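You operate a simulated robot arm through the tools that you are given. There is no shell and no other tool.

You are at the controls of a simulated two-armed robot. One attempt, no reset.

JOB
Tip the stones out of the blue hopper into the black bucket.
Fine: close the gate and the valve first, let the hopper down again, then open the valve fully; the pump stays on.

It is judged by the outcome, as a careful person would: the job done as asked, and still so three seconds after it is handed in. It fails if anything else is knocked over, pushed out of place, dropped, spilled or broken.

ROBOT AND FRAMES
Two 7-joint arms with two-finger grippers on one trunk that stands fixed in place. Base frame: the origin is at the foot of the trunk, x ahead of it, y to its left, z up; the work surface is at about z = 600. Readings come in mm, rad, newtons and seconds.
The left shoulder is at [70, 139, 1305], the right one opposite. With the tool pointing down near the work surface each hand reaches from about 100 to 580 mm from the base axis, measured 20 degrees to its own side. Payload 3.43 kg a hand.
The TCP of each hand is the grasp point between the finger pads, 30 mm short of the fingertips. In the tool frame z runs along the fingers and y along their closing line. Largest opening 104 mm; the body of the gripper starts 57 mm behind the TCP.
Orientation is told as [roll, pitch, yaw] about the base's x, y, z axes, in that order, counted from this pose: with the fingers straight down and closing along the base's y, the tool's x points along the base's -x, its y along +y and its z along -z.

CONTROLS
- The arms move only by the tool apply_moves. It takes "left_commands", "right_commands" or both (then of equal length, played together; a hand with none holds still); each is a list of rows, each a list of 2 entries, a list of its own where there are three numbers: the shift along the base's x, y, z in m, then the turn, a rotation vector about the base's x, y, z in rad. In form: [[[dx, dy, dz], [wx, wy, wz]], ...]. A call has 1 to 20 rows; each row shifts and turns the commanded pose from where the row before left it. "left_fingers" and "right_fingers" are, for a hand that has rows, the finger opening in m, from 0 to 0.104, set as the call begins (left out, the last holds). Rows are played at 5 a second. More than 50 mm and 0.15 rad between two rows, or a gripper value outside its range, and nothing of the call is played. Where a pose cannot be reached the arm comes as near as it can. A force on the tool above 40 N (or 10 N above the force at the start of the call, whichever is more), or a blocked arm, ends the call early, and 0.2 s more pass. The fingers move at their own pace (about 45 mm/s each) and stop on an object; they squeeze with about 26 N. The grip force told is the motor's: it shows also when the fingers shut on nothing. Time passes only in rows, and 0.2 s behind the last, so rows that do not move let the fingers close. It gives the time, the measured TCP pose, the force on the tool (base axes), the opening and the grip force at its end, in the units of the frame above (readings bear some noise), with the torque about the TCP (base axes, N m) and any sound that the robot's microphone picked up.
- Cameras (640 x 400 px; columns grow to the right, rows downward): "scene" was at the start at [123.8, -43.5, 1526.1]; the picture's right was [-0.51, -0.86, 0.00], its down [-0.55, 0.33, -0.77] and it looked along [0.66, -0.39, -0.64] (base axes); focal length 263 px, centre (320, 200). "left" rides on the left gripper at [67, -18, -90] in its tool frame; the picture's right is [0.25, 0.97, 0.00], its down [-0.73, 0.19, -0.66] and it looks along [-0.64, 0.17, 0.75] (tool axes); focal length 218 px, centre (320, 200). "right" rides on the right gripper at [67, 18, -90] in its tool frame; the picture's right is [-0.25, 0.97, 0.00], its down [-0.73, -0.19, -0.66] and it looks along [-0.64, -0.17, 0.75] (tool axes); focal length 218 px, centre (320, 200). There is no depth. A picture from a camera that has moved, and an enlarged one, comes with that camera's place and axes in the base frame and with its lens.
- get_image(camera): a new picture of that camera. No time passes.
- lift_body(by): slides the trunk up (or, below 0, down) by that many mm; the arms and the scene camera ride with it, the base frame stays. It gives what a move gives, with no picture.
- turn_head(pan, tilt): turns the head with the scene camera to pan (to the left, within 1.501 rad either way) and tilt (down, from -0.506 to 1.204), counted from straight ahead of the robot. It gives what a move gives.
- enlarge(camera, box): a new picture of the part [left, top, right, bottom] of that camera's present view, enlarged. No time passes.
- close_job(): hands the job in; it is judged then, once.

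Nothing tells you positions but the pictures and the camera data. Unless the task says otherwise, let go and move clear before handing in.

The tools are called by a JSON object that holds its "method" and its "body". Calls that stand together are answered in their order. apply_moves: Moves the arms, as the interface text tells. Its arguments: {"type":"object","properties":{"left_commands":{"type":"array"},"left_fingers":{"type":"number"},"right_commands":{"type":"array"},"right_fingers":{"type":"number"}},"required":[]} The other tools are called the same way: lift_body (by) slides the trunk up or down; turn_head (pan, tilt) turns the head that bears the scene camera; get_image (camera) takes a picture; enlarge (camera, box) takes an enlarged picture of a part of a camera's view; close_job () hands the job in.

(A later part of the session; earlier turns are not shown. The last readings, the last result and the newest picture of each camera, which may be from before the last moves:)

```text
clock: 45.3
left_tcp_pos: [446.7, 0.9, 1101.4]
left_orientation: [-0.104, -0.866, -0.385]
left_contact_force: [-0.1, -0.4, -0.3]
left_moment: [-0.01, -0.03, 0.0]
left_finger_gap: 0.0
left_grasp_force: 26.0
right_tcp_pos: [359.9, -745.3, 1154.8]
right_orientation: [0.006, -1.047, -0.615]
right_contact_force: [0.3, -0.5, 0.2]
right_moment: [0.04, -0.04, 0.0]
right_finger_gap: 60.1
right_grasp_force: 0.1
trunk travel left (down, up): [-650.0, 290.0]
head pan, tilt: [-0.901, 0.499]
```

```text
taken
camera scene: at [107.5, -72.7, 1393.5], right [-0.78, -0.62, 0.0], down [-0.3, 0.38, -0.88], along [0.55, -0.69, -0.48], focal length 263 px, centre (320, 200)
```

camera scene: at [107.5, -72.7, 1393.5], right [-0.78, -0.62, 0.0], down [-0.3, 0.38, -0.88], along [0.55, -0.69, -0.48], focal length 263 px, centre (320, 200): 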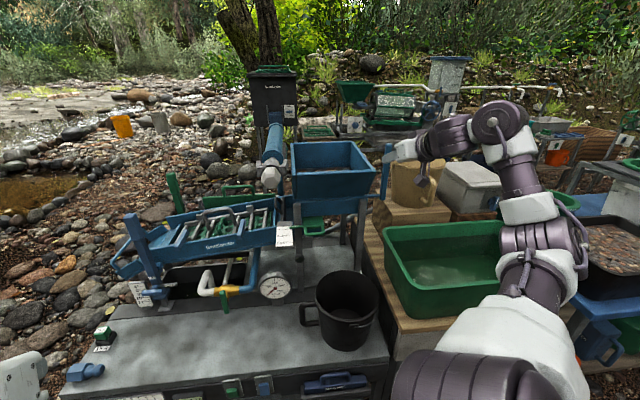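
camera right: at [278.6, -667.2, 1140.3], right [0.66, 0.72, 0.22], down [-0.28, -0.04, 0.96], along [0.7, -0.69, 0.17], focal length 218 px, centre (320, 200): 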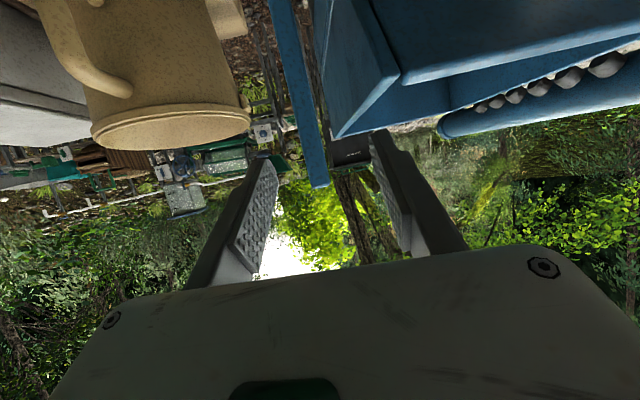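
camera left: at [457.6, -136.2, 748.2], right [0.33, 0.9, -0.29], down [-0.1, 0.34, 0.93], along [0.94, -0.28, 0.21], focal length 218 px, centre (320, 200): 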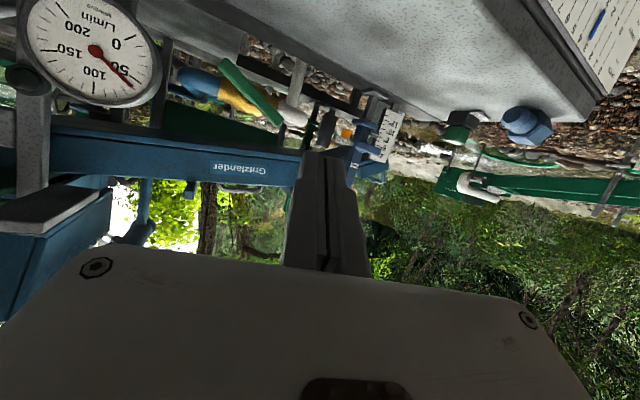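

The lever top is centred between the fingers. I'll advance so that the fingers straddle it.

{"method": "apply_moves", "body": {"right_commands": [[[0.0155, -0.0145, -0.0057], [0, 0, 0]], [[0.0155, -0.0145, -0.0057], [0, 0, 0]], [[0.0155, -0.0145, -0.0057], [0, 0, 0]], [[0.0155, -0.0145, -0.0057], [0, 0, 0]]]}}

{"method": "get_image", "body": {"camera": "right"}}

{"method": "enlarge", "body": {"camera": "scene", "box": [290, 110, 440, 210]}}

```text
clock: 46.3
left_tcp_pos: [447.5, 2.5, 1101.0]
left_orientation: [-0.106, -0.868, -0.386]
left_contact_force: [-0.4, 0.4, 0.5]
left_moment: [0.0, -0.01, -0.01]
left_finger_gap: 0.1
left_grasp_force: 26.2
right_tcp_pos: [423.3, -803.5, 1131.4]
right_orientation: [0.003, -1.047, -0.613]
right_contact_force: [0.4, -0.6, -1.0]
right_moment: [0.0, 0.0, 0.01]
right_finger_gap: 60.1
right_grasp_force: 0.0
trunk travel left (down, up): [-650.0, 290.0]
head pan, tilt: [-0.901, 0.499]
```

```text
taken
camera right: at [342.3, -725.2, 1117.4], right [0.66, 0.72, 0.22], down [-0.28, -0.04, 0.96], along [0.7, -0.69, 0.17], focal length 218 px, centre (320, 200)
```

right: 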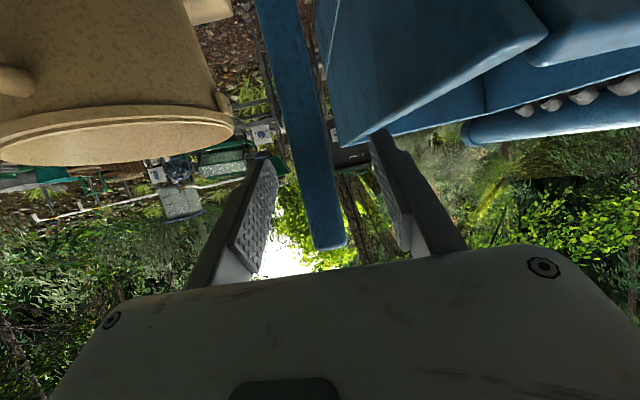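

```text
4.00 times, centred on (365, 160) of scene
camera zoom: at [108.1, -71.9, 1393.5], right [-0.78, -0.62, 0.0], down [-0.3, 0.38, -0.88], along [0.55, -0.69, -0.48], focal length 1052 px, centre (140, 360)
```

zoom: 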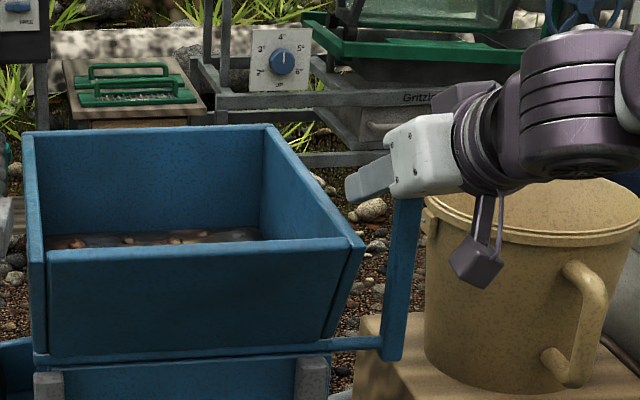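

The lever is between the pads, with the TCP at its depth. I'll close the grip.

{"method": "apply_moves", "body": {"right_commands": [[[0, 0, 0], [0, 0, 0]], [[0, 0, 0], [0, 0, 0]], [[0, 0, 0], [0, 0, 0]], [[0, 0, 0], [0, 0, 0]], [[0, 0, 0], [0, 0, 0]]], "right_fingers": 0.0}}

{"method": "get_image", "body": {"camera": "right"}}

```text
clock: 47.5
left_tcp_pos: [446.9, 1.3, 1101.3]
left_orientation: [-0.106, -0.868, -0.386]
left_contact_force: [0.2, -0.3, -0.6]
left_moment: [0.03, -0.01, 0.0]
left_finger_gap: 0.0
left_grasp_force: 26.2
right_tcp_pos: [422.5, -804.6, 1131.2]
right_orientation: [0.001, -1.047, -0.612]
right_contact_force: [1.4, -8.1, 3.4]
right_moment: [-1.3, 0.76, -0.7]
right_finger_gap: 20.1
right_grasp_force: 45.0
trunk travel left (down, up): [-650.0, 290.0]
head pan, tilt: [-0.901, 0.499]
```

```text
taken
camera right: at [341.2, -725.9, 1117.6], right [0.66, 0.72, 0.22], down [-0.28, -0.04, 0.96], along [0.7, -0.69, 0.17], focal length 218 px, centre (320, 200)
```

right: 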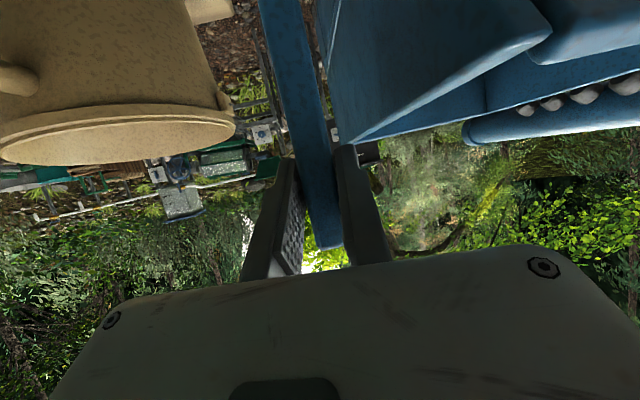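

The lever is gripped (20 mm). I'll start the tipping arc gently: the first 15° about the pivot.

{"method": "apply_moves", "body": {"right_commands": [[[-0.0066, 0.0066, -0.0004], [0, 0, 0]], [[-0.0066, 0.0066, -0.0012], [0, 0, 0]], [[-0.0066, 0.0066, -0.0018], [0, 0, 0]], [[-0.0064, 0.0064, -0.0023], [0, 0, 0]]]}}

{"method": "get_image", "body": {"camera": "right"}}

{"method": "get_image", "body": {"camera": "scene"}}

```text
clock: 48.5
left_tcp_pos: [446.0, 0.8, 1101.7]
left_orientation: [-0.103, -0.867, -0.388]
left_contact_force: [-0.1, 0.1, 0.4]
left_moment: [-0.02, 0.01, 0.0]
left_finger_gap: 0.1
left_grasp_force: 26.3
right_tcp_pos: [396.0, -780.5, 1125.2]
right_orientation: [0.011, -1.05, -0.626]
right_contact_force: [3.0, -21.6, 11.5]
right_moment: [-1.86, -0.2, -0.89]
right_finger_gap: 21.6
right_grasp_force: 44.9
trunk travel left (down, up): [-650.0, 290.0]
head pan, tilt: [-0.901, 0.499]
```

```text
taken
camera right: at [315.0, -700.5, 1111.7], right [0.66, 0.72, 0.23], down [-0.28, -0.04, 0.96], along [0.7, -0.7, 0.18], focal length 218 px, centre (320, 200)
```

right: 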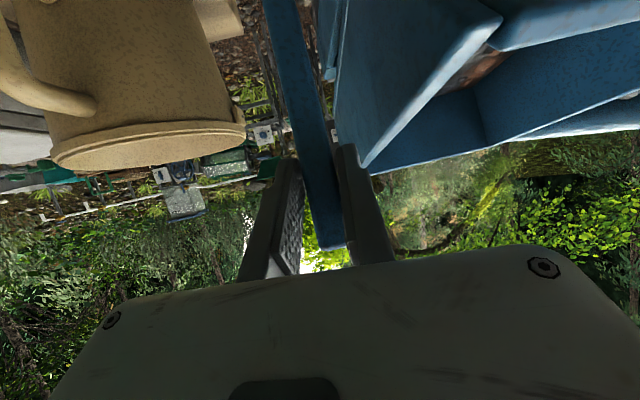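

```text
taken
camera scene: at [106.8, -74.6, 1393.5], right [-0.78, -0.62, 0.0], down [-0.3, 0.38, -0.88], along [0.55, -0.69, -0.48], focal length 263 px, centre (320, 200)
```

scene: 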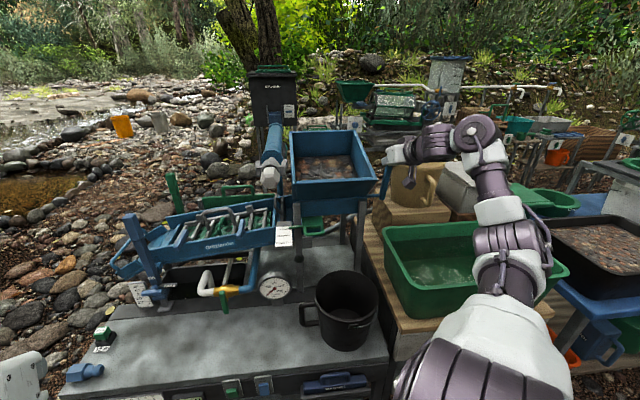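

The hopper is tipping toward me with about 20 N on the lever. I'll continue to 45°, letting the hand rotate partly with the lever.

{"method": "apply_moves", "body": {"right_commands": [[[-0.0092, 0.0085, -0.0037], [-0.031, -0.031, 0]], [[-0.0089, 0.0082, -0.0049], [-0.031, -0.031, 0]], [[-0.0086, 0.0079, -0.0058], [-0.031, -0.031, 0]], [[-0.0081, 0.0074, -0.0068], [-0.031, -0.031, 0]], [[-0.0077, 0.007, -0.0078], [-0.031, -0.031, 0]], [[-0.0072, 0.0065, -0.0086], [-0.031, -0.031, 0]]]}}

{"method": "get_image", "body": {"camera": "right"}}

{"method": "get_image", "body": {"camera": "scene"}}

```text
clock: 49.9
left_tcp_pos: [447.0, 1.5, 1102.3]
left_orientation: [-0.105, -0.867, -0.387]
left_contact_force: [0.6, -0.2, 0.2]
left_moment: [0.01, -0.01, -0.02]
left_finger_gap: 0.1
left_grasp_force: 25.8
right_tcp_pos: [347.2, -731.9, 1086.8]
right_orientation: [-0.158, -1.302, -0.463]
right_contact_force: [3.3, -12.5, 7.7]
right_moment: [-0.63, -0.44, -1.24]
right_finger_gap: 22.3
right_grasp_force: 44.9
trunk travel left (down, up): [-650.0, 290.0]
head pan, tilt: [-0.901, 0.499]
```

```text
taken
camera right: at [270.7, -658.4, 1044.4], right [0.62, 0.76, 0.2], down [-0.45, 0.13, 0.88], along [0.64, -0.64, 0.42], focal length 218 px, centre (320, 200)
```

right: 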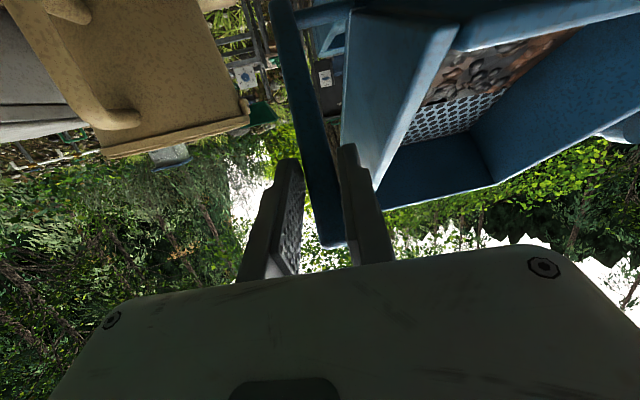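

```text
taken
camera scene: at [107.1, -73.2, 1393.5], right [-0.78, -0.62, 0.0], down [-0.3, 0.38, -0.88], along [0.55, -0.69, -0.48], focal length 263 px, centre (320, 200)
```

scene: 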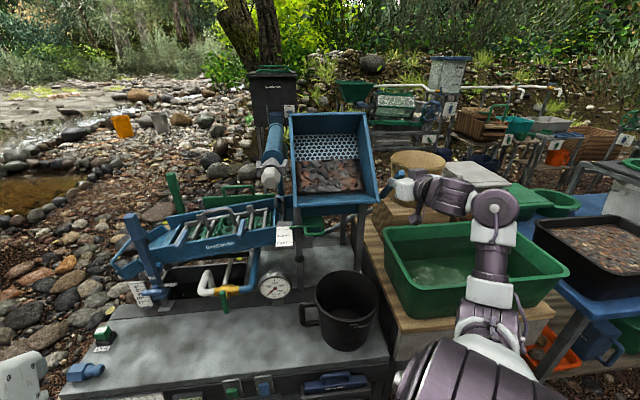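

The stones have slid forward inside the hopper, uncovering the punched floor. I'll check the hopper lip against the bucket before going further.

{"method": "enlarge", "body": {"camera": "scene", "box": [260, 100, 420, 200]}}

{"method": "enlarge", "body": {"camera": "scene", "box": [270, 180, 420, 370]}}

{"method": "enlarge", "body": {"camera": "right", "box": [280, 0, 640, 240]}}

```text
4.00 times, centred on (340, 150) of scene
camera zoom: at [107.1, -73.2, 1393.5], right [-0.78, -0.62, 0.0], down [-0.3, 0.38, -0.88], along [0.55, -0.69, -0.48], focal length 1052 px, centre (240, 400)
```

zoom: 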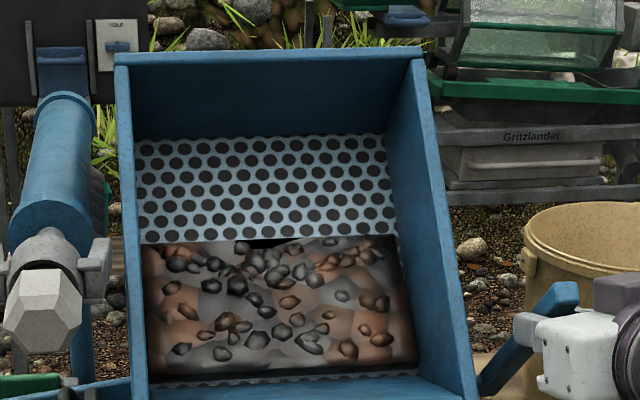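

```text
2.11 times, centred on (345, 275) of scene
camera zoom: at [107.1, -73.2, 1393.5], right [-0.78, -0.62, 0.0], down [-0.3, 0.38, -0.88], along [0.55, -0.69, -0.48], focal length 554 px, centre (267, 42)
```

zoom: 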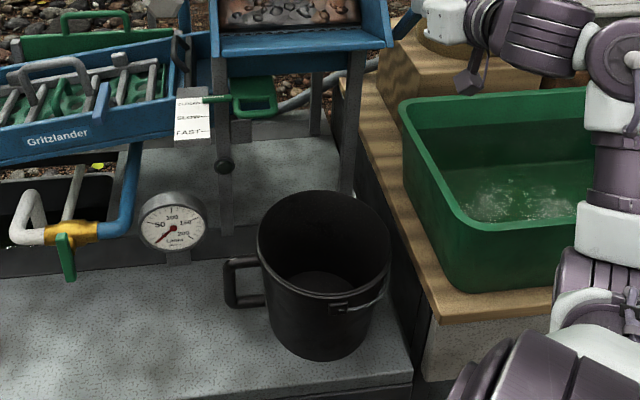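

```text
1.67 times, centred on (460, 120) of right
camera zoom: at [270.7, -658.4, 1044.4], right [0.62, 0.76, 0.2], down [-0.45, 0.13, 0.88], along [0.64, -0.64, 0.42], focal length 364 px, centre (87, 333)
```

zoom: 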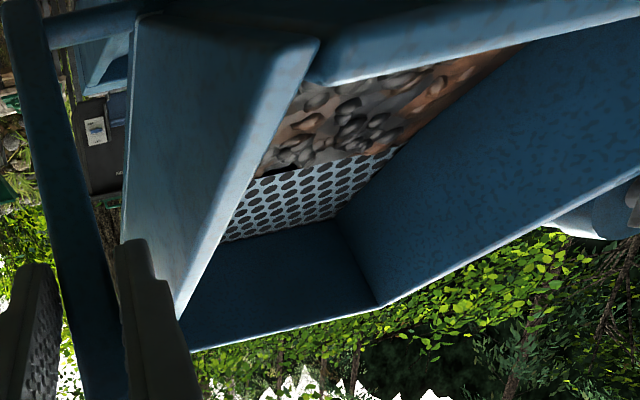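

At about 45° the lip is already near its furthest reach (w≈740 along the bench normal), while the bucket mouth centre is about 90 mm nearer to me. The stones would fall close to the bucket's far rim. A careful person would slide the bucket further under first, so I'll lower the hopper back and nudge the bucket in.

{"method": "apply_moves", "body": {"right_commands": [[[0.0072, -0.0065, 0.0086], [0.031, 0.031, 0]], [[0.0077, -0.007, 0.0078], [0.031, 0.031, 0]], [[0.0081, -0.0074, 0.0068], [0.031, 0.031, 0]], [[0.0086, -0.0079, 0.0058], [0.031, 0.031, 0]], [[0.0089, -0.0082, 0.0049], [0.031, 0.031, 0]], [[0.0092, -0.0085, 0.0037], [0.031, 0.031, 0]], [[0.0064, -0.0064, 0.0023], [0, 0, 0]], [[0.0066, -0.0066, 0.0018], [0, 0, 0]], [[0.0066, -0.0066, 0.0012], [0, 0, 0]], [[0.0066, -0.0066, 0.0004], [0, 0, 0]], [[0, 0, 0], [0, 0, 0]]]}}

{"method": "get_image", "body": {"camera": "right"}}

{"method": "enlarge", "body": {"camera": "scene", "box": [260, 100, 420, 200]}}

```text
clock: 52.1
left_tcp_pos: [439.7, 3.6, 1104.2]
left_orientation: [-0.104, -0.875, -0.388]
left_contact_force: [0.0, 0.2, 1.0]
left_moment: [0.02, -0.01, 0.03]
left_finger_gap: 0.0
left_grasp_force: 26.3
right_tcp_pos: [412.3, -797.2, 1129.4]
right_orientation: [0.0, -1.03, -0.612]
right_contact_force: [-30.3, 6.4, -0.5]
right_moment: [0.92, 0.14, -1.07]
right_finger_gap: 20.2
right_grasp_force: 45.4
trunk travel left (down, up): [-650.0, 290.0]
head pan, tilt: [-0.901, 0.499]
stopped in row 10 (right hand): the force on the tool passed its limit at 46 N (the readings are from after the stop); the commanded pose is now the measured one
```

```text
taken
camera right: at [331.4, -719.0, 1116.8], right [0.66, 0.72, 0.22], down [-0.26, -0.05, 0.96], along [0.7, -0.69, 0.16], focal length 218 px, centre (320, 200)
```

right: 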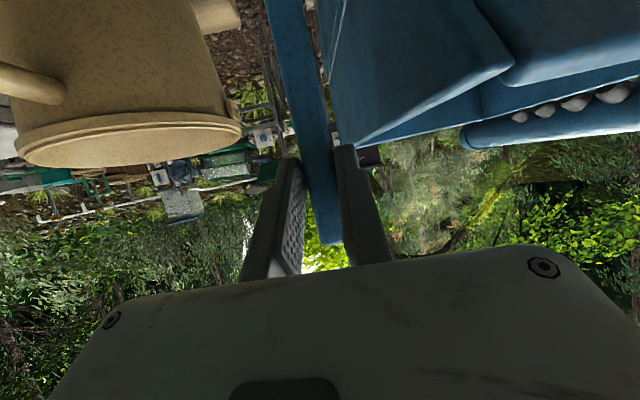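

```text
4.00 times, centred on (340, 150) of scene
camera zoom: at [99.0, -68.9, 1394.7], right [-0.78, -0.62, 0.0], down [-0.29, 0.37, -0.88], along [0.55, -0.69, -0.47], focal length 1052 px, centre (240, 400)
```

zoom: 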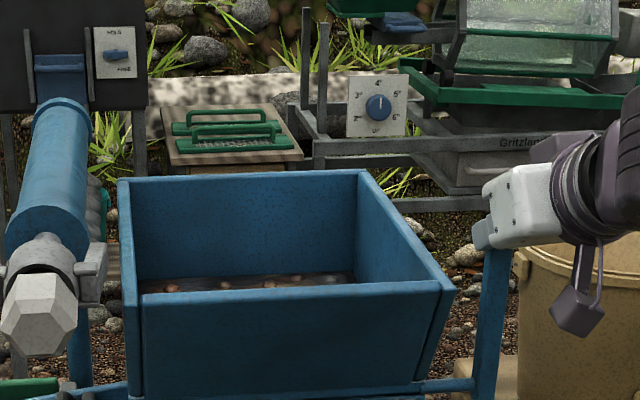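

The hopper is back on its rest (the stop was felt). I'll release the lever.

{"method": "apply_moves", "body": {"right_commands": [[[0, 0, 0], [0, 0, 0]], [[0, 0, 0], [0, 0, 0]], [[0, 0, 0], [0, 0, 0]], [[0, 0, 0], [0, 0, 0]]], "right_fingers": 0.062}}

{"method": "get_image", "body": {"camera": "right"}}

{"method": "get_image", "body": {"camera": "scene"}}

```text
clock: 53.1
left_tcp_pos: [446.3, 1.8, 1101.5]
left_orientation: [-0.106, -0.87, -0.384]
left_contact_force: [-0.8, 0.5, -0.1]
left_moment: [-0.02, -0.02, 0.0]
left_finger_gap: 0.0
left_grasp_force: 26.1
right_tcp_pos: [421.1, -797.6, 1123.8]
right_orientation: [-0.007, -1.032, -0.602]
right_contact_force: [1.0, -0.2, 0.3]
right_moment: [-0.01, 0.01, 0.01]
right_finger_gap: 62.4
right_grasp_force: 0.1
trunk travel left (down, up): [-650.0, 290.0]
head pan, tilt: [-0.901, 0.499]
```

```text
taken
camera right: at [339.1, -720.0, 1114.0], right [0.66, 0.72, 0.21], down [-0.26, -0.05, 0.96], along [0.71, -0.69, 0.16], focal length 218 px, centre (320, 200)
```

right: 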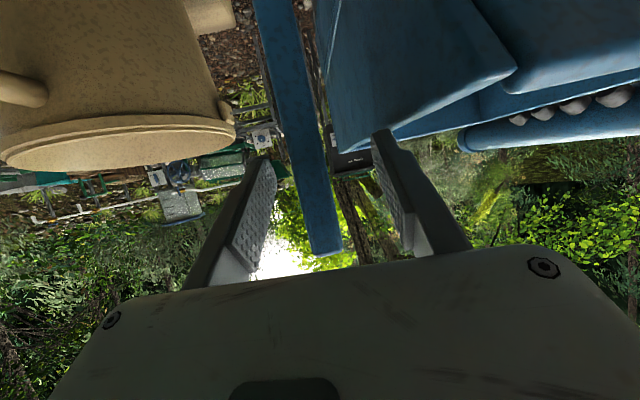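

```text
taken
camera scene: at [107.4, -71.2, 1393.6], right [-0.78, -0.62, 0.0], down [-0.3, 0.38, -0.88], along [0.55, -0.69, -0.48], focal length 263 px, centre (320, 200)
```

scene: 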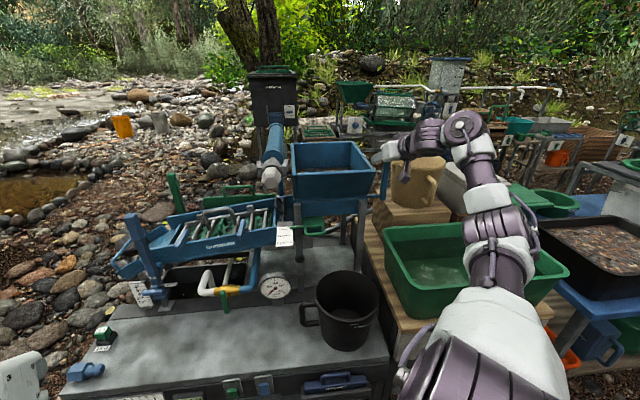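

The lever is released and the hopper is resting. I'll retreat, and bring the right hand (fingers closed, pointing mostly down) around to the near side of the bucket.

{"method": "apply_moves", "body": {"right_commands": [[[-0.018, 0.018, 0.006], [0, 0, 0]], [[-0.02, 0.02, 0.006], [0, 0, 0]], [[-0.02, 0.025, 0.006], [0, 0, 0]], [[-0.01, 0.035, 0.0], [0.1, 0.1, 0]], [[-0.005, 0.04, -0.01], [0.1, 0.1, 0]], [[-0.005, 0.04, -0.01], [0.1, 0.1, 0]], [[-0.005, 0.04, -0.01], [0.1, 0.1, 0]], [[-0.005, 0.04, -0.02], [0, 0, -0.08]], [[-0.005, 0.03, -0.02], [0, 0, -0.08]]], "right_fingers": 0.062}}

{"method": "get_image", "body": {"camera": "right"}}

{"method": "get_image", "body": {"camera": "scene"}}

```text
clock: 55.1
left_tcp_pos: [446.2, 1.8, 1101.9]
left_orientation: [-0.106, -0.869, -0.385]
left_contact_force: [-0.2, 1.2, 0.6]
left_moment: [-0.02, 0.0, 0.02]
left_finger_gap: 0.1
left_grasp_force: 25.9
right_tcp_pos: [358.3, -613.4, 981.8]
right_orientation: [0.131, -0.577, -0.742]
right_contact_force: [0.2, -0.4, 1.0]
right_moment: [0.03, 0.01, -0.01]
right_finger_gap: 61.9
right_grasp_force: 0.0
right hand out of reach, approached as far as the arm can: row 4, 5, 6, 7, 8, 9
trunk travel left (down, up): [-650.0, 290.0]
head pan, tilt: [-0.901, 0.499]
```

```text
taken
camera right: at [283.2, -536.9, 1021.0], right [0.75, 0.61, 0.24], down [0.01, -0.39, 0.92], along [0.66, -0.69, -0.3], focal length 218 px, centre (320, 200)
```

right: 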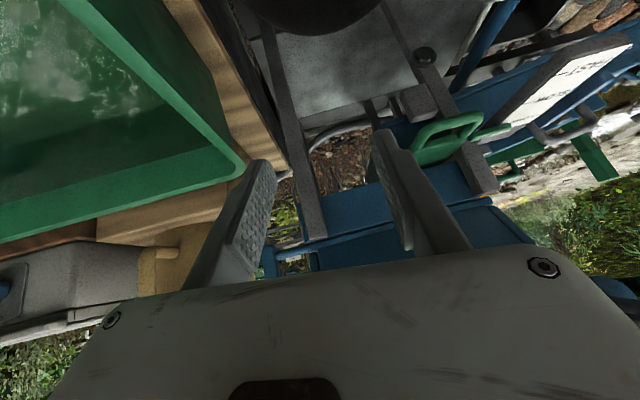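

```text
taken
camera scene: at [106.6, -71.4, 1393.7], right [-0.78, -0.62, 0.0], down [-0.3, 0.38, -0.88], along [0.55, -0.69, -0.48], focal length 263 px, centre (320, 200)
```

scene: 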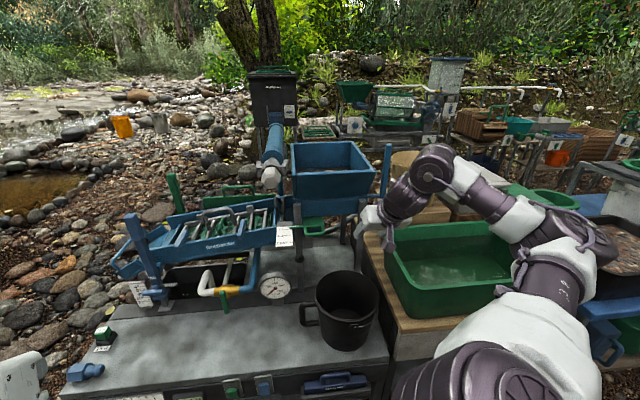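

The hand's posture is restricted on this side. Rather than coming around the front, I can put the closed fingers inside the bucket from above and nudge its far wall low down. I'll square up the orientation and move above the bucket first.

{"method": "apply_moves", "body": {"right_commands": [[[0.005, 0.005, 0.01], [-0.0145, 0.0655, -0.057]], [[0.005, 0.005, 0.01], [-0.0145, 0.0655, -0.057]], [[0.012, 0.015, -0.01], [0, 0, 0]], [[0.012, 0.015, -0.02], [0, 0, 0]]], "right_fingers": 0.0}}

{"method": "get_image", "body": {"camera": "right"}}

{"method": "get_image", "body": {"camera": "scene"}}

```text
clock: 56.1
left_tcp_pos: [446.0, 2.1, 1100.9]
left_orientation: [-0.106, -0.867, -0.385]
left_contact_force: [0.8, 0.2, -0.7]
left_moment: [-0.01, 0.02, -0.01]
left_finger_gap: 0.1
left_grasp_force: 26.4
right_tcp_pos: [390.7, -583.9, 950.2]
right_orientation: [0.124, -0.574, -0.75]
right_contact_force: [-0.6, -0.2, -0.3]
right_moment: [0.0, 0.01, 0.0]
right_finger_gap: 0.2
right_grasp_force: 24.7
right hand out of reach, approached as far as the arm can: row 1, 2
trunk travel left (down, up): [-650.0, 290.0]
head pan, tilt: [-0.901, 0.499]
```

```text
taken
camera right: at [317.4, -505.8, 990.7], right [0.76, 0.6, 0.24], down [0.01, -0.38, 0.92], along [0.65, -0.7, -0.3], focal length 218 px, centre (320, 200)
```

right: 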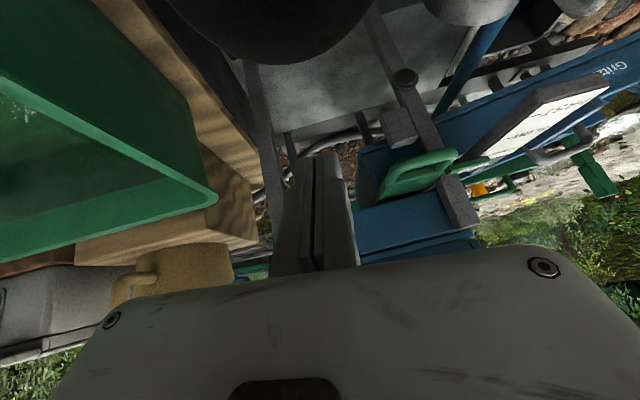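

```text
taken
camera scene: at [107.9, -71.4, 1393.6], right [-0.78, -0.62, 0.0], down [-0.3, 0.38, -0.88], along [0.55, -0.69, -0.48], focal length 263 px, centre (320, 200)
```

scene: 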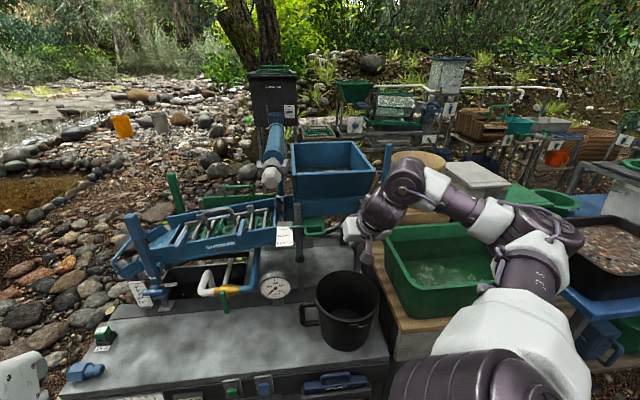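

Translation works with this wrist orientation. I'll try reaching the near side of the bucket, staying above its rim for now.

{"method": "apply_moves", "body": {"right_commands": [[[-0.02, 0.028, -0.005], [0, 0, 0]], [[-0.02, 0.028, -0.005], [0, 0, 0]], [[-0.02, 0.028, -0.005], [0, 0, 0]]]}}

{"method": "get_image", "body": {"camera": "right"}}

{"method": "get_image", "body": {"camera": "scene"}}

```text
clock: 56.9
left_tcp_pos: [445.4, 1.7, 1101.2]
left_orientation: [-0.106, -0.869, -0.387]
left_contact_force: [0.6, 0.5, 0.2]
left_moment: [0.03, 0.03, 0.0]
left_finger_gap: 0.0
left_grasp_force: 25.9
right_tcp_pos: [335.1, -503.1, 923.5]
right_orientation: [0.13, -0.574, -0.753]
right_contact_force: [-0.1, 0.8, -0.4]
right_moment: [0.01, 0.0, 0.0]
right_finger_gap: 0.0
right_grasp_force: 25.9
right hand out of reach, approached as far as the arm can: row 3
trunk travel left (down, up): [-650.0, 290.0]
head pan, tilt: [-0.901, 0.499]
```

```text
taken
camera right: at [261.1, -427.2, 963.3], right [0.76, 0.6, 0.24], down [0.01, -0.39, 0.92], along [0.65, -0.7, -0.3], focal length 218 px, centre (320, 200)
```

right: 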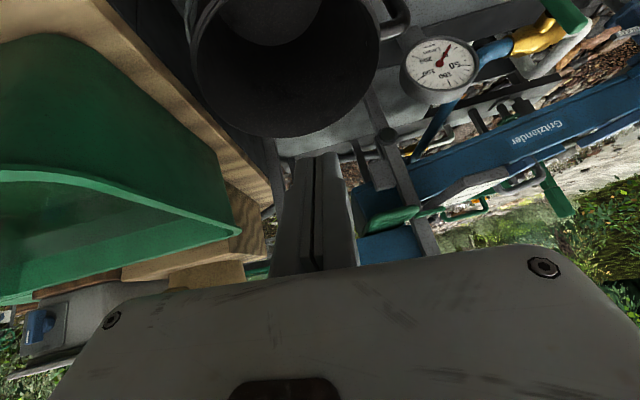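

```text
taken
camera scene: at [106.9, -71.6, 1393.6], right [-0.78, -0.62, 0.0], down [-0.3, 0.38, -0.88], along [0.55, -0.69, -0.48], focal length 263 px, centre (320, 200)
```

scene: 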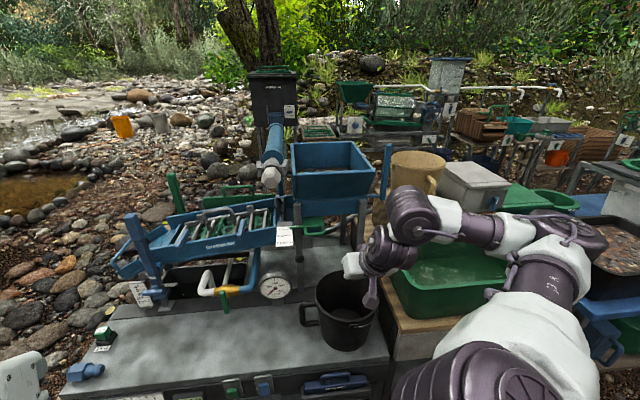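

The arm is too folded here. I'll raise the trunk so the arm can reach down the near side of the bucket.

{"method": "lift_body", "body": {"by": 220}}

{"method": "apply_moves", "body": {"right_commands": [[[-0.01, 0.013, -0.045], [0, 0, 0]], [[-0.01, 0.013, -0.045], [0, 0, 0]], [[-0.008, 0.01, -0.045], [0, 0, 0]], [[-0.008, 0.01, -0.045], [0, 0, 0]]]}}

{"method": "get_image", "body": {"camera": "right"}}

{"method": "get_image", "body": {"camera": "scene"}}

```text
clock: 59.2
left_tcp_pos: [446.5, 1.1, 1321.6]
left_orientation: [-0.107, -0.868, -0.382]
left_contact_force: [0.8, -0.8, 0.4]
left_moment: [-0.04, -0.03, 0.01]
left_finger_gap: 0.2
left_grasp_force: 25.7
right_tcp_pos: [335.1, -504.1, 1144.2]
right_orientation: [0.126, -0.573, -0.752]
right_contact_force: [-0.2, 0.2, -0.2]
right_moment: [0.02, 0.02, -0.03]
right_finger_gap: 0.0
right_grasp_force: 25.5
trunk travel left (down, up): [-870.0, 70.0]
head pan, tilt: [-0.901, 0.499]
```

```text
clock: 60.2
left_tcp_pos: [444.8, 3.4, 1321.5]
left_orientation: [-0.106, -0.871, -0.384]
left_contact_force: [0.0, 0.3, -0.3]
left_moment: [-0.05, -0.01, 0.0]
left_finger_gap: 0.0
left_grasp_force: 25.4
right_tcp_pos: [298.0, -457.4, 963.8]
right_orientation: [0.128, -0.577, -0.755]
right_contact_force: [-0.5, -1.0, 0.2]
right_moment: [0.01, 0.03, 0.0]
right_finger_gap: 0.0
right_grasp_force: 26.2
trunk travel left (down, up): [-870.0, 70.0]
head pan, tilt: [-0.901, 0.499]
```

```text
taken
camera right: at [224.7, -380.8, 1003.4], right [0.76, 0.6, 0.24], down [0.01, -0.38, 0.92], along [0.65, -0.7, -0.3], focal length 218 px, centre (320, 200)
```

right: 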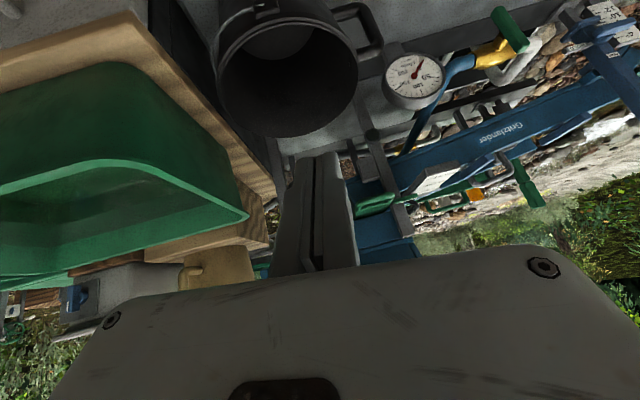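

```text
taken
camera scene: at [105.2, -70.4, 1613.9], right [-0.78, -0.62, 0.0], down [-0.3, 0.37, -0.88], along [0.55, -0.69, -0.48], focal length 263 px, centre (320, 200)
```

scene: 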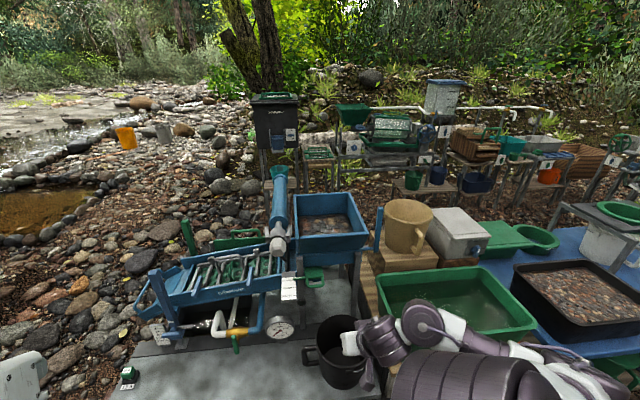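

I'm in front of the bucket now (TCP at about 534 along the normal, near rim at about 559). I'll back off slightly and descend on the near side.

{"method": "apply_moves", "body": {"right_commands": [[[-0.01, 0.01, -0.04], [0, 0, 0]], [[-0.005, 0.005, -0.045], [0, 0, 0]], [[0, 0, -0.045], [0, 0, 0]], [[0, 0, -0.045], [0, 0, 0]], [[0, 0, -0.045], [0, 0, 0]], [[0, 0, -0.04], [0, 0, 0]]]}}

{"method": "get_image", "body": {"camera": "right"}}

{"method": "turn_head", "body": {"pan": -0.9, "tilt": 0.9}}

{"method": "get_image", "body": {"camera": "scene"}}

```text
clock: 61.6
left_tcp_pos: [447.1, 2.3, 1320.4]
left_orientation: [-0.108, -0.868, -0.384]
left_contact_force: [0.3, 0.1, 0.1]
left_moment: [0.04, 0.04, 0.01]
left_finger_gap: 0.0
left_grasp_force: 26.0
right_tcp_pos: [284.7, -442.9, 703.6]
right_orientation: [0.127, -0.576, -0.752]
right_contact_force: [1.2, -1.1, 0.5]
right_moment: [0.04, -0.01, 0.02]
right_finger_gap: 0.0
right_grasp_force: 26.2
trunk travel left (down, up): [-870.0, 70.0]
head pan, tilt: [-0.901, 0.499]
```

```text
taken
camera right: at [210.5, -366.0, 743.1], right [0.76, 0.6, 0.24], down [0.01, -0.38, 0.92], along [0.65, -0.7, -0.3], focal length 218 px, centre (320, 200)
```

right: 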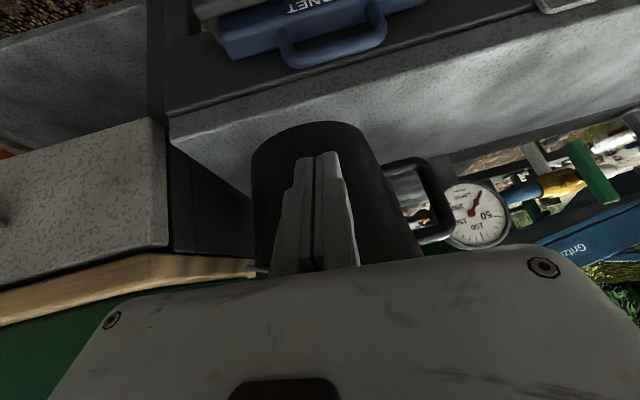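

```text
clock: 62.5
left_tcp_pos: [445.8, 3.4, 1320.9]
left_orientation: [-0.107, -0.869, -0.385]
left_contact_force: [-0.2, 0.7, 0.8]
left_moment: [0.0, -0.01, 0.01]
left_finger_gap: 0.0
left_grasp_force: 25.8
right_tcp_pos: [283.3, -444.2, 704.9]
right_orientation: [0.127, -0.576, -0.754]
right_contact_force: [0.7, -0.7, -0.3]
right_moment: [0.01, 0.01, -0.04]
right_finger_gap: 0.0
right_grasp_force: 25.9
trunk travel left (down, up): [-870.0, 70.0]
head pan, tilt: [-0.901, 0.901]
```

```text
taken
camera scene: at [97.1, -59.0, 1579.8], right [-0.78, -0.62, 0.0], down [-0.49, 0.61, -0.62], along [0.39, -0.49, -0.78], focal length 263 px, centre (320, 200)
```

scene: 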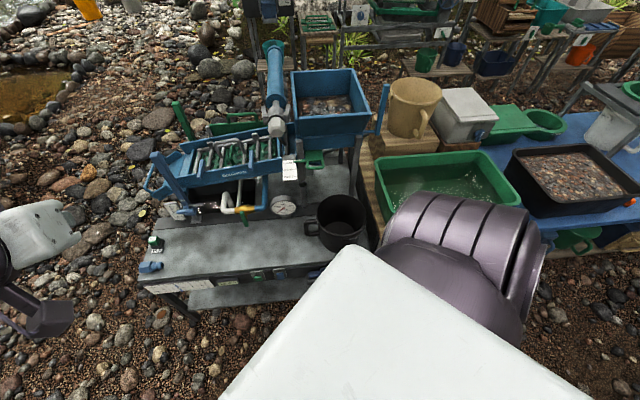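

{"method": "enlarge", "body": {"camera": "scene", "box": [270, 50, 400, 260]}}

{"method": "enlarge", "body": {"camera": "right", "box": [160, 80, 480, 290]}}

```text
1.90 times, centred on (335, 155) of scene
camera zoom: at [97.1, -59.0, 1579.8], right [-0.78, -0.62, 0.0], down [-0.49, 0.61, -0.62], along [0.39, -0.49, -0.78], focal length 501 px, centre (291, 286)
```

zoom: 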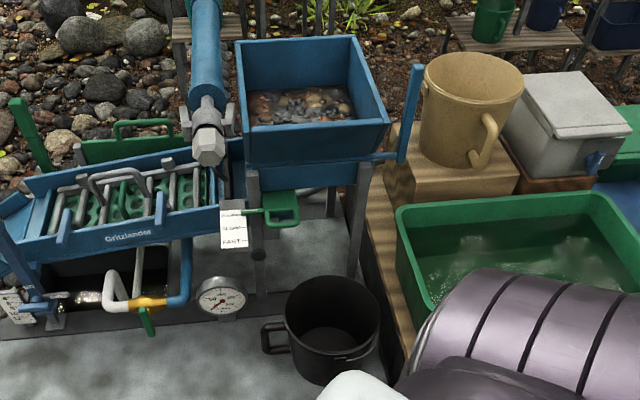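

```text
1.90 times, centred on (320, 185) of right
camera zoom: at [209.7, -366.0, 744.3], right [0.76, 0.6, 0.24], down [0.01, -0.38, 0.92], along [0.65, -0.7, -0.3], focal length 416 px, centre (320, 229)
```

zoom: 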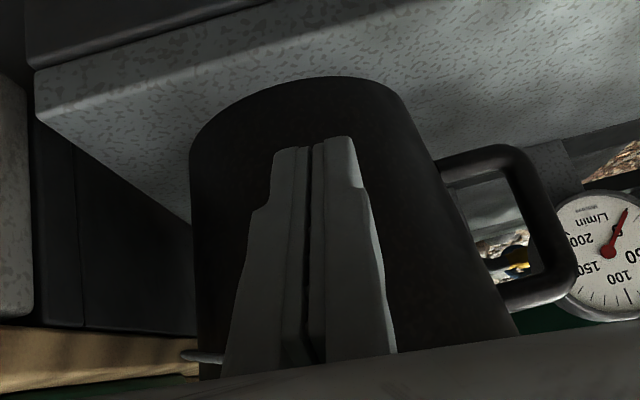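

The bucket's true centre is about 660 along the normal, with base radius about 78, so it needs only a small shift of about 30 mm. I'll press it gently, low on its near side.

{"method": "apply_moves", "body": {"right_commands": [[[0, 0, -0.012], [0, 0, 0]], [[0.0064, -0.0064, 0], [0, 0, 0]], [[0.0064, -0.0064, 0], [0, 0, 0]], [[0.0064, -0.0064, 0], [0, 0, 0]], [[0.0064, -0.0064, 0], [0, 0, 0]]]}}

{"method": "get_image", "body": {"camera": "right"}}

{"method": "enlarge", "body": {"camera": "scene", "box": [270, 50, 400, 260]}}

```text
clock: 63.7
left_tcp_pos: [445.6, 1.7, 1321.6]
left_orientation: [-0.105, -0.867, -0.385]
left_contact_force: [-0.4, -0.2, 0.2]
left_moment: [-0.01, 0.01, 0.0]
left_finger_gap: 0.0
left_grasp_force: 26.3
right_tcp_pos: [308.2, -470.6, 692.3]
right_orientation: [0.126, -0.575, -0.754]
right_contact_force: [-0.5, 0.4, -0.6]
right_moment: [-0.01, -0.01, 0.03]
right_finger_gap: 0.0
right_grasp_force: 26.2
trunk travel left (down, up): [-870.0, 70.0]
head pan, tilt: [-0.901, 0.901]
```

```text
taken
camera right: at [235.5, -392.2, 731.7], right [0.76, 0.6, 0.24], down [0.01, -0.38, 0.92], along [0.65, -0.7, -0.3], focal length 218 px, centre (320, 200)
```

right: 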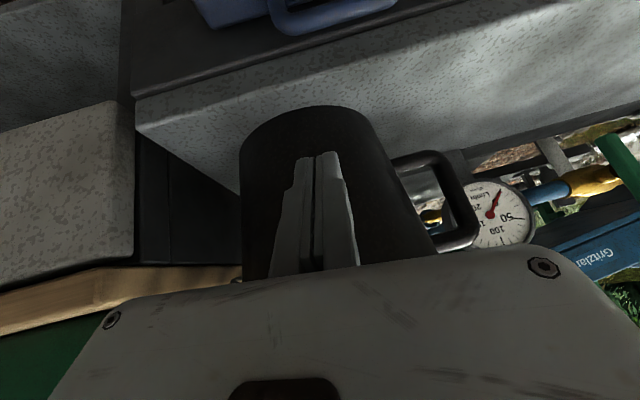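

```text
1.90 times, centred on (335, 155) of scene
camera zoom: at [97.9, -59.5, 1579.7], right [-0.78, -0.62, 0.0], down [-0.49, 0.61, -0.62], along [0.39, -0.49, -0.78], focal length 501 px, centre (291, 286)
```

zoom: 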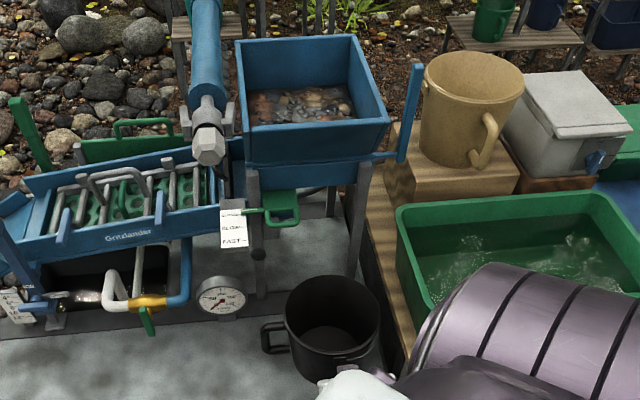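

{"method": "apply_moves", "body": {"right_commands": [[[0.0035, -0.0035, 0], [0, 0, 0]], [[0.0035, -0.0035, 0], [0, 0, 0]], [[0.0035, -0.0035, 0], [0, 0, 0]], [[0.0035, -0.0035, 0], [0, 0, 0]]]}}

{"method": "get_image", "body": {"camera": "right"}}

{"method": "enlarge", "body": {"camera": "scene", "box": [270, 50, 400, 260]}}

```text
clock: 64.7
left_tcp_pos: [447.6, 2.1, 1320.4]
left_orientation: [-0.108, -0.869, -0.384]
left_contact_force: [0.0, -0.6, -0.4]
left_moment: [0.01, 0.03, 0.01]
left_finger_gap: 0.1
left_grasp_force: 25.8
right_tcp_pos: [323.0, -482.1, 692.5]
right_orientation: [0.127, -0.575, -0.753]
right_contact_force: [-0.2, 0.7, -0.4]
right_moment: [0.01, -0.01, -0.03]
right_finger_gap: 0.0
right_grasp_force: 25.8
trunk travel left (down, up): [-870.0, 70.0]
head pan, tilt: [-0.901, 0.901]
```

```text
taken
camera right: at [250.1, -406.2, 731.7], right [0.76, 0.6, 0.24], down [0.01, -0.38, 0.92], along [0.65, -0.7, -0.3], focal length 218 px, centre (320, 200)
```

right: 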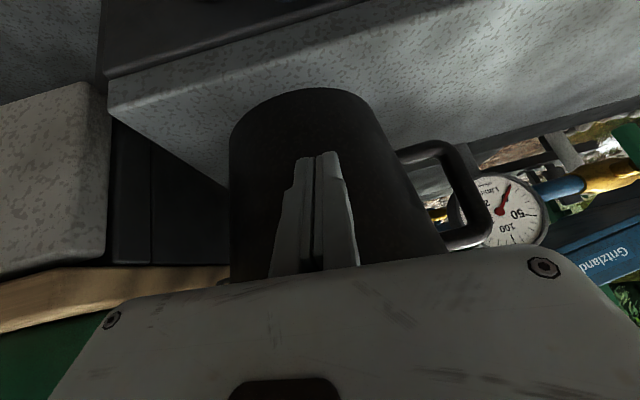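

```text
1.90 times, centred on (335, 155) of scene
camera zoom: at [97.9, -59.3, 1579.7], right [-0.78, -0.62, 0.0], down [-0.49, 0.61, -0.62], along [0.39, -0.49, -0.78], focal length 501 px, centre (291, 286)
```

zoom: 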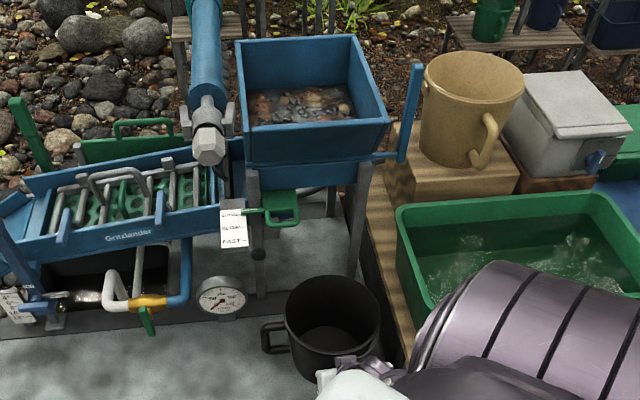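

No contact yet, so the bucket is a bit further in than estimated, which is good. I'll continue slowly until contact, then make just a small nudge.

{"method": "apply_moves", "body": {"right_commands": [[[0.0035, -0.0035, 0], [0, 0, 0]], [[0.0035, -0.0035, 0], [0, 0, 0]], [[0.0035, -0.0035, 0], [0, 0, 0]]]}}

{"method": "get_image", "body": {"camera": "right"}}

{"method": "enlarge", "body": {"camera": "scene", "box": [270, 50, 400, 260]}}

```text
clock: 65.5
left_tcp_pos: [446.5, 3.0, 1321.2]
left_orientation: [-0.107, -0.869, -0.385]
left_contact_force: [0.5, -0.5, -0.6]
left_moment: [-0.02, -0.02, 0.03]
left_finger_gap: 0.2
left_grasp_force: 26.0
right_tcp_pos: [333.8, -492.8, 691.2]
right_orientation: [0.127, -0.574, -0.752]
right_contact_force: [-0.3, 0.5, -0.1]
right_moment: [0.01, 0.02, -0.01]
right_finger_gap: 0.0
right_grasp_force: 26.3
trunk travel left (down, up): [-870.0, 70.0]
head pan, tilt: [-0.901, 0.901]
```

```text
taken
camera right: at [260.4, -416.5, 731.5], right [0.76, 0.6, 0.24], down [0.01, -0.38, 0.92], along [0.65, -0.7, -0.3], focal length 218 px, centre (320, 200)
```

right: 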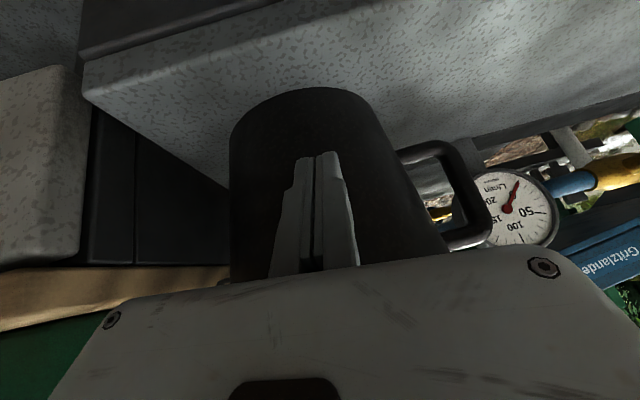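

```text
1.90 times, centred on (335, 155) of scene
camera zoom: at [97.4, -59.1, 1579.8], right [-0.78, -0.62, 0.0], down [-0.49, 0.61, -0.62], along [0.39, -0.49, -0.78], focal length 501 px, centre (291, 286)
```

zoom: 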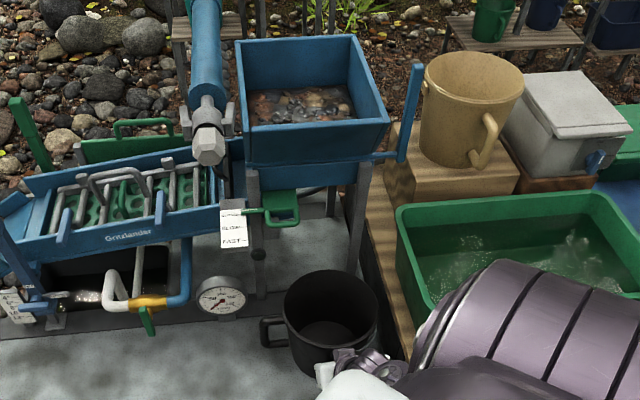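

The bucket slid about 14 mm with almost no resistance; its centre is now about 688 along the normal, well under the lip's reach. I'll back off and return the way I came.

{"method": "apply_moves", "body": {"right_commands": [[[-0.007, 0.007, 0], [0, 0, 0]], [[-0.02, 0.02, 0], [0, 0, 0]], [[-0.02, 0.02, 0.01], [0, 0, 0]], [[0, 0, 0.045], [0, 0, 0]], [[0, 0, 0.045], [0, 0, 0]], [[0, 0, 0.045], [0, 0, 0]], [[0, 0, 0.045], [0, 0, 0]], [[0, 0, 0.045], [0, 0, 0]], [[0.003, -0.003, 0.045], [0, 0, 0]], [[0.01, -0.01, 0.045], [0, 0, 0]], [[0.012, -0.014, 0.045], [0, 0, 0]], [[0.012, -0.014, 0.045], [0, 0, 0]], [[0.012, -0.014, 0.04], [0, 0, 0]]]}}

{"method": "get_image", "body": {"camera": "scene"}}

{"method": "get_image", "body": {"camera": "right"}}

```text
clock: 68.3
left_tcp_pos: [447.2, 3.1, 1321.0]
left_orientation: [-0.107, -0.868, -0.384]
left_contact_force: [0.3, -0.3, 0.2]
left_moment: [-0.01, -0.01, -0.01]
left_finger_gap: 0.0
left_grasp_force: 25.7
right_tcp_pos: [338.0, -501.9, 1144.9]
right_orientation: [0.131, -0.575, -0.751]
right_contact_force: [0.6, -0.7, 0.4]
right_moment: [-0.04, 0.0, 0.0]
right_finger_gap: 0.0
right_grasp_force: 26.5
right hand out of reach, approached as far as the arm can: row 13
trunk travel left (down, up): [-870.0, 70.0]
head pan, tilt: [-0.901, 0.901]
```

```text
taken
camera scene: at [97.8, -59.1, 1579.6], right [-0.78, -0.62, 0.0], down [-0.49, 0.61, -0.62], along [0.39, -0.49, -0.78], focal length 263 px, centre (320, 200)
```

scene: 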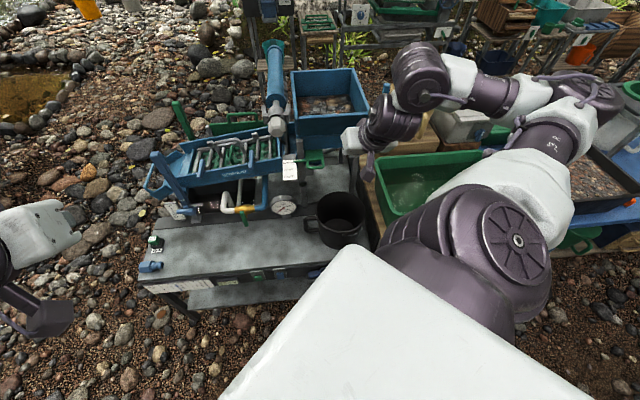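

```text
taken
camera right: at [263.7, -425.2, 1184.4], right [0.76, 0.6, 0.24], down [0.01, -0.39, 0.92], along [0.65, -0.7, -0.3], focal length 218 px, centre (320, 200)
```

right: 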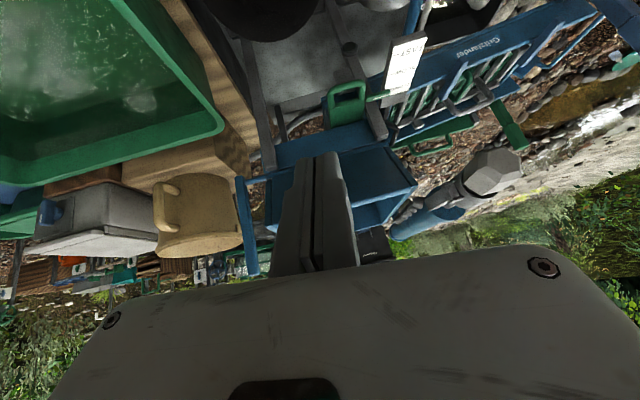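

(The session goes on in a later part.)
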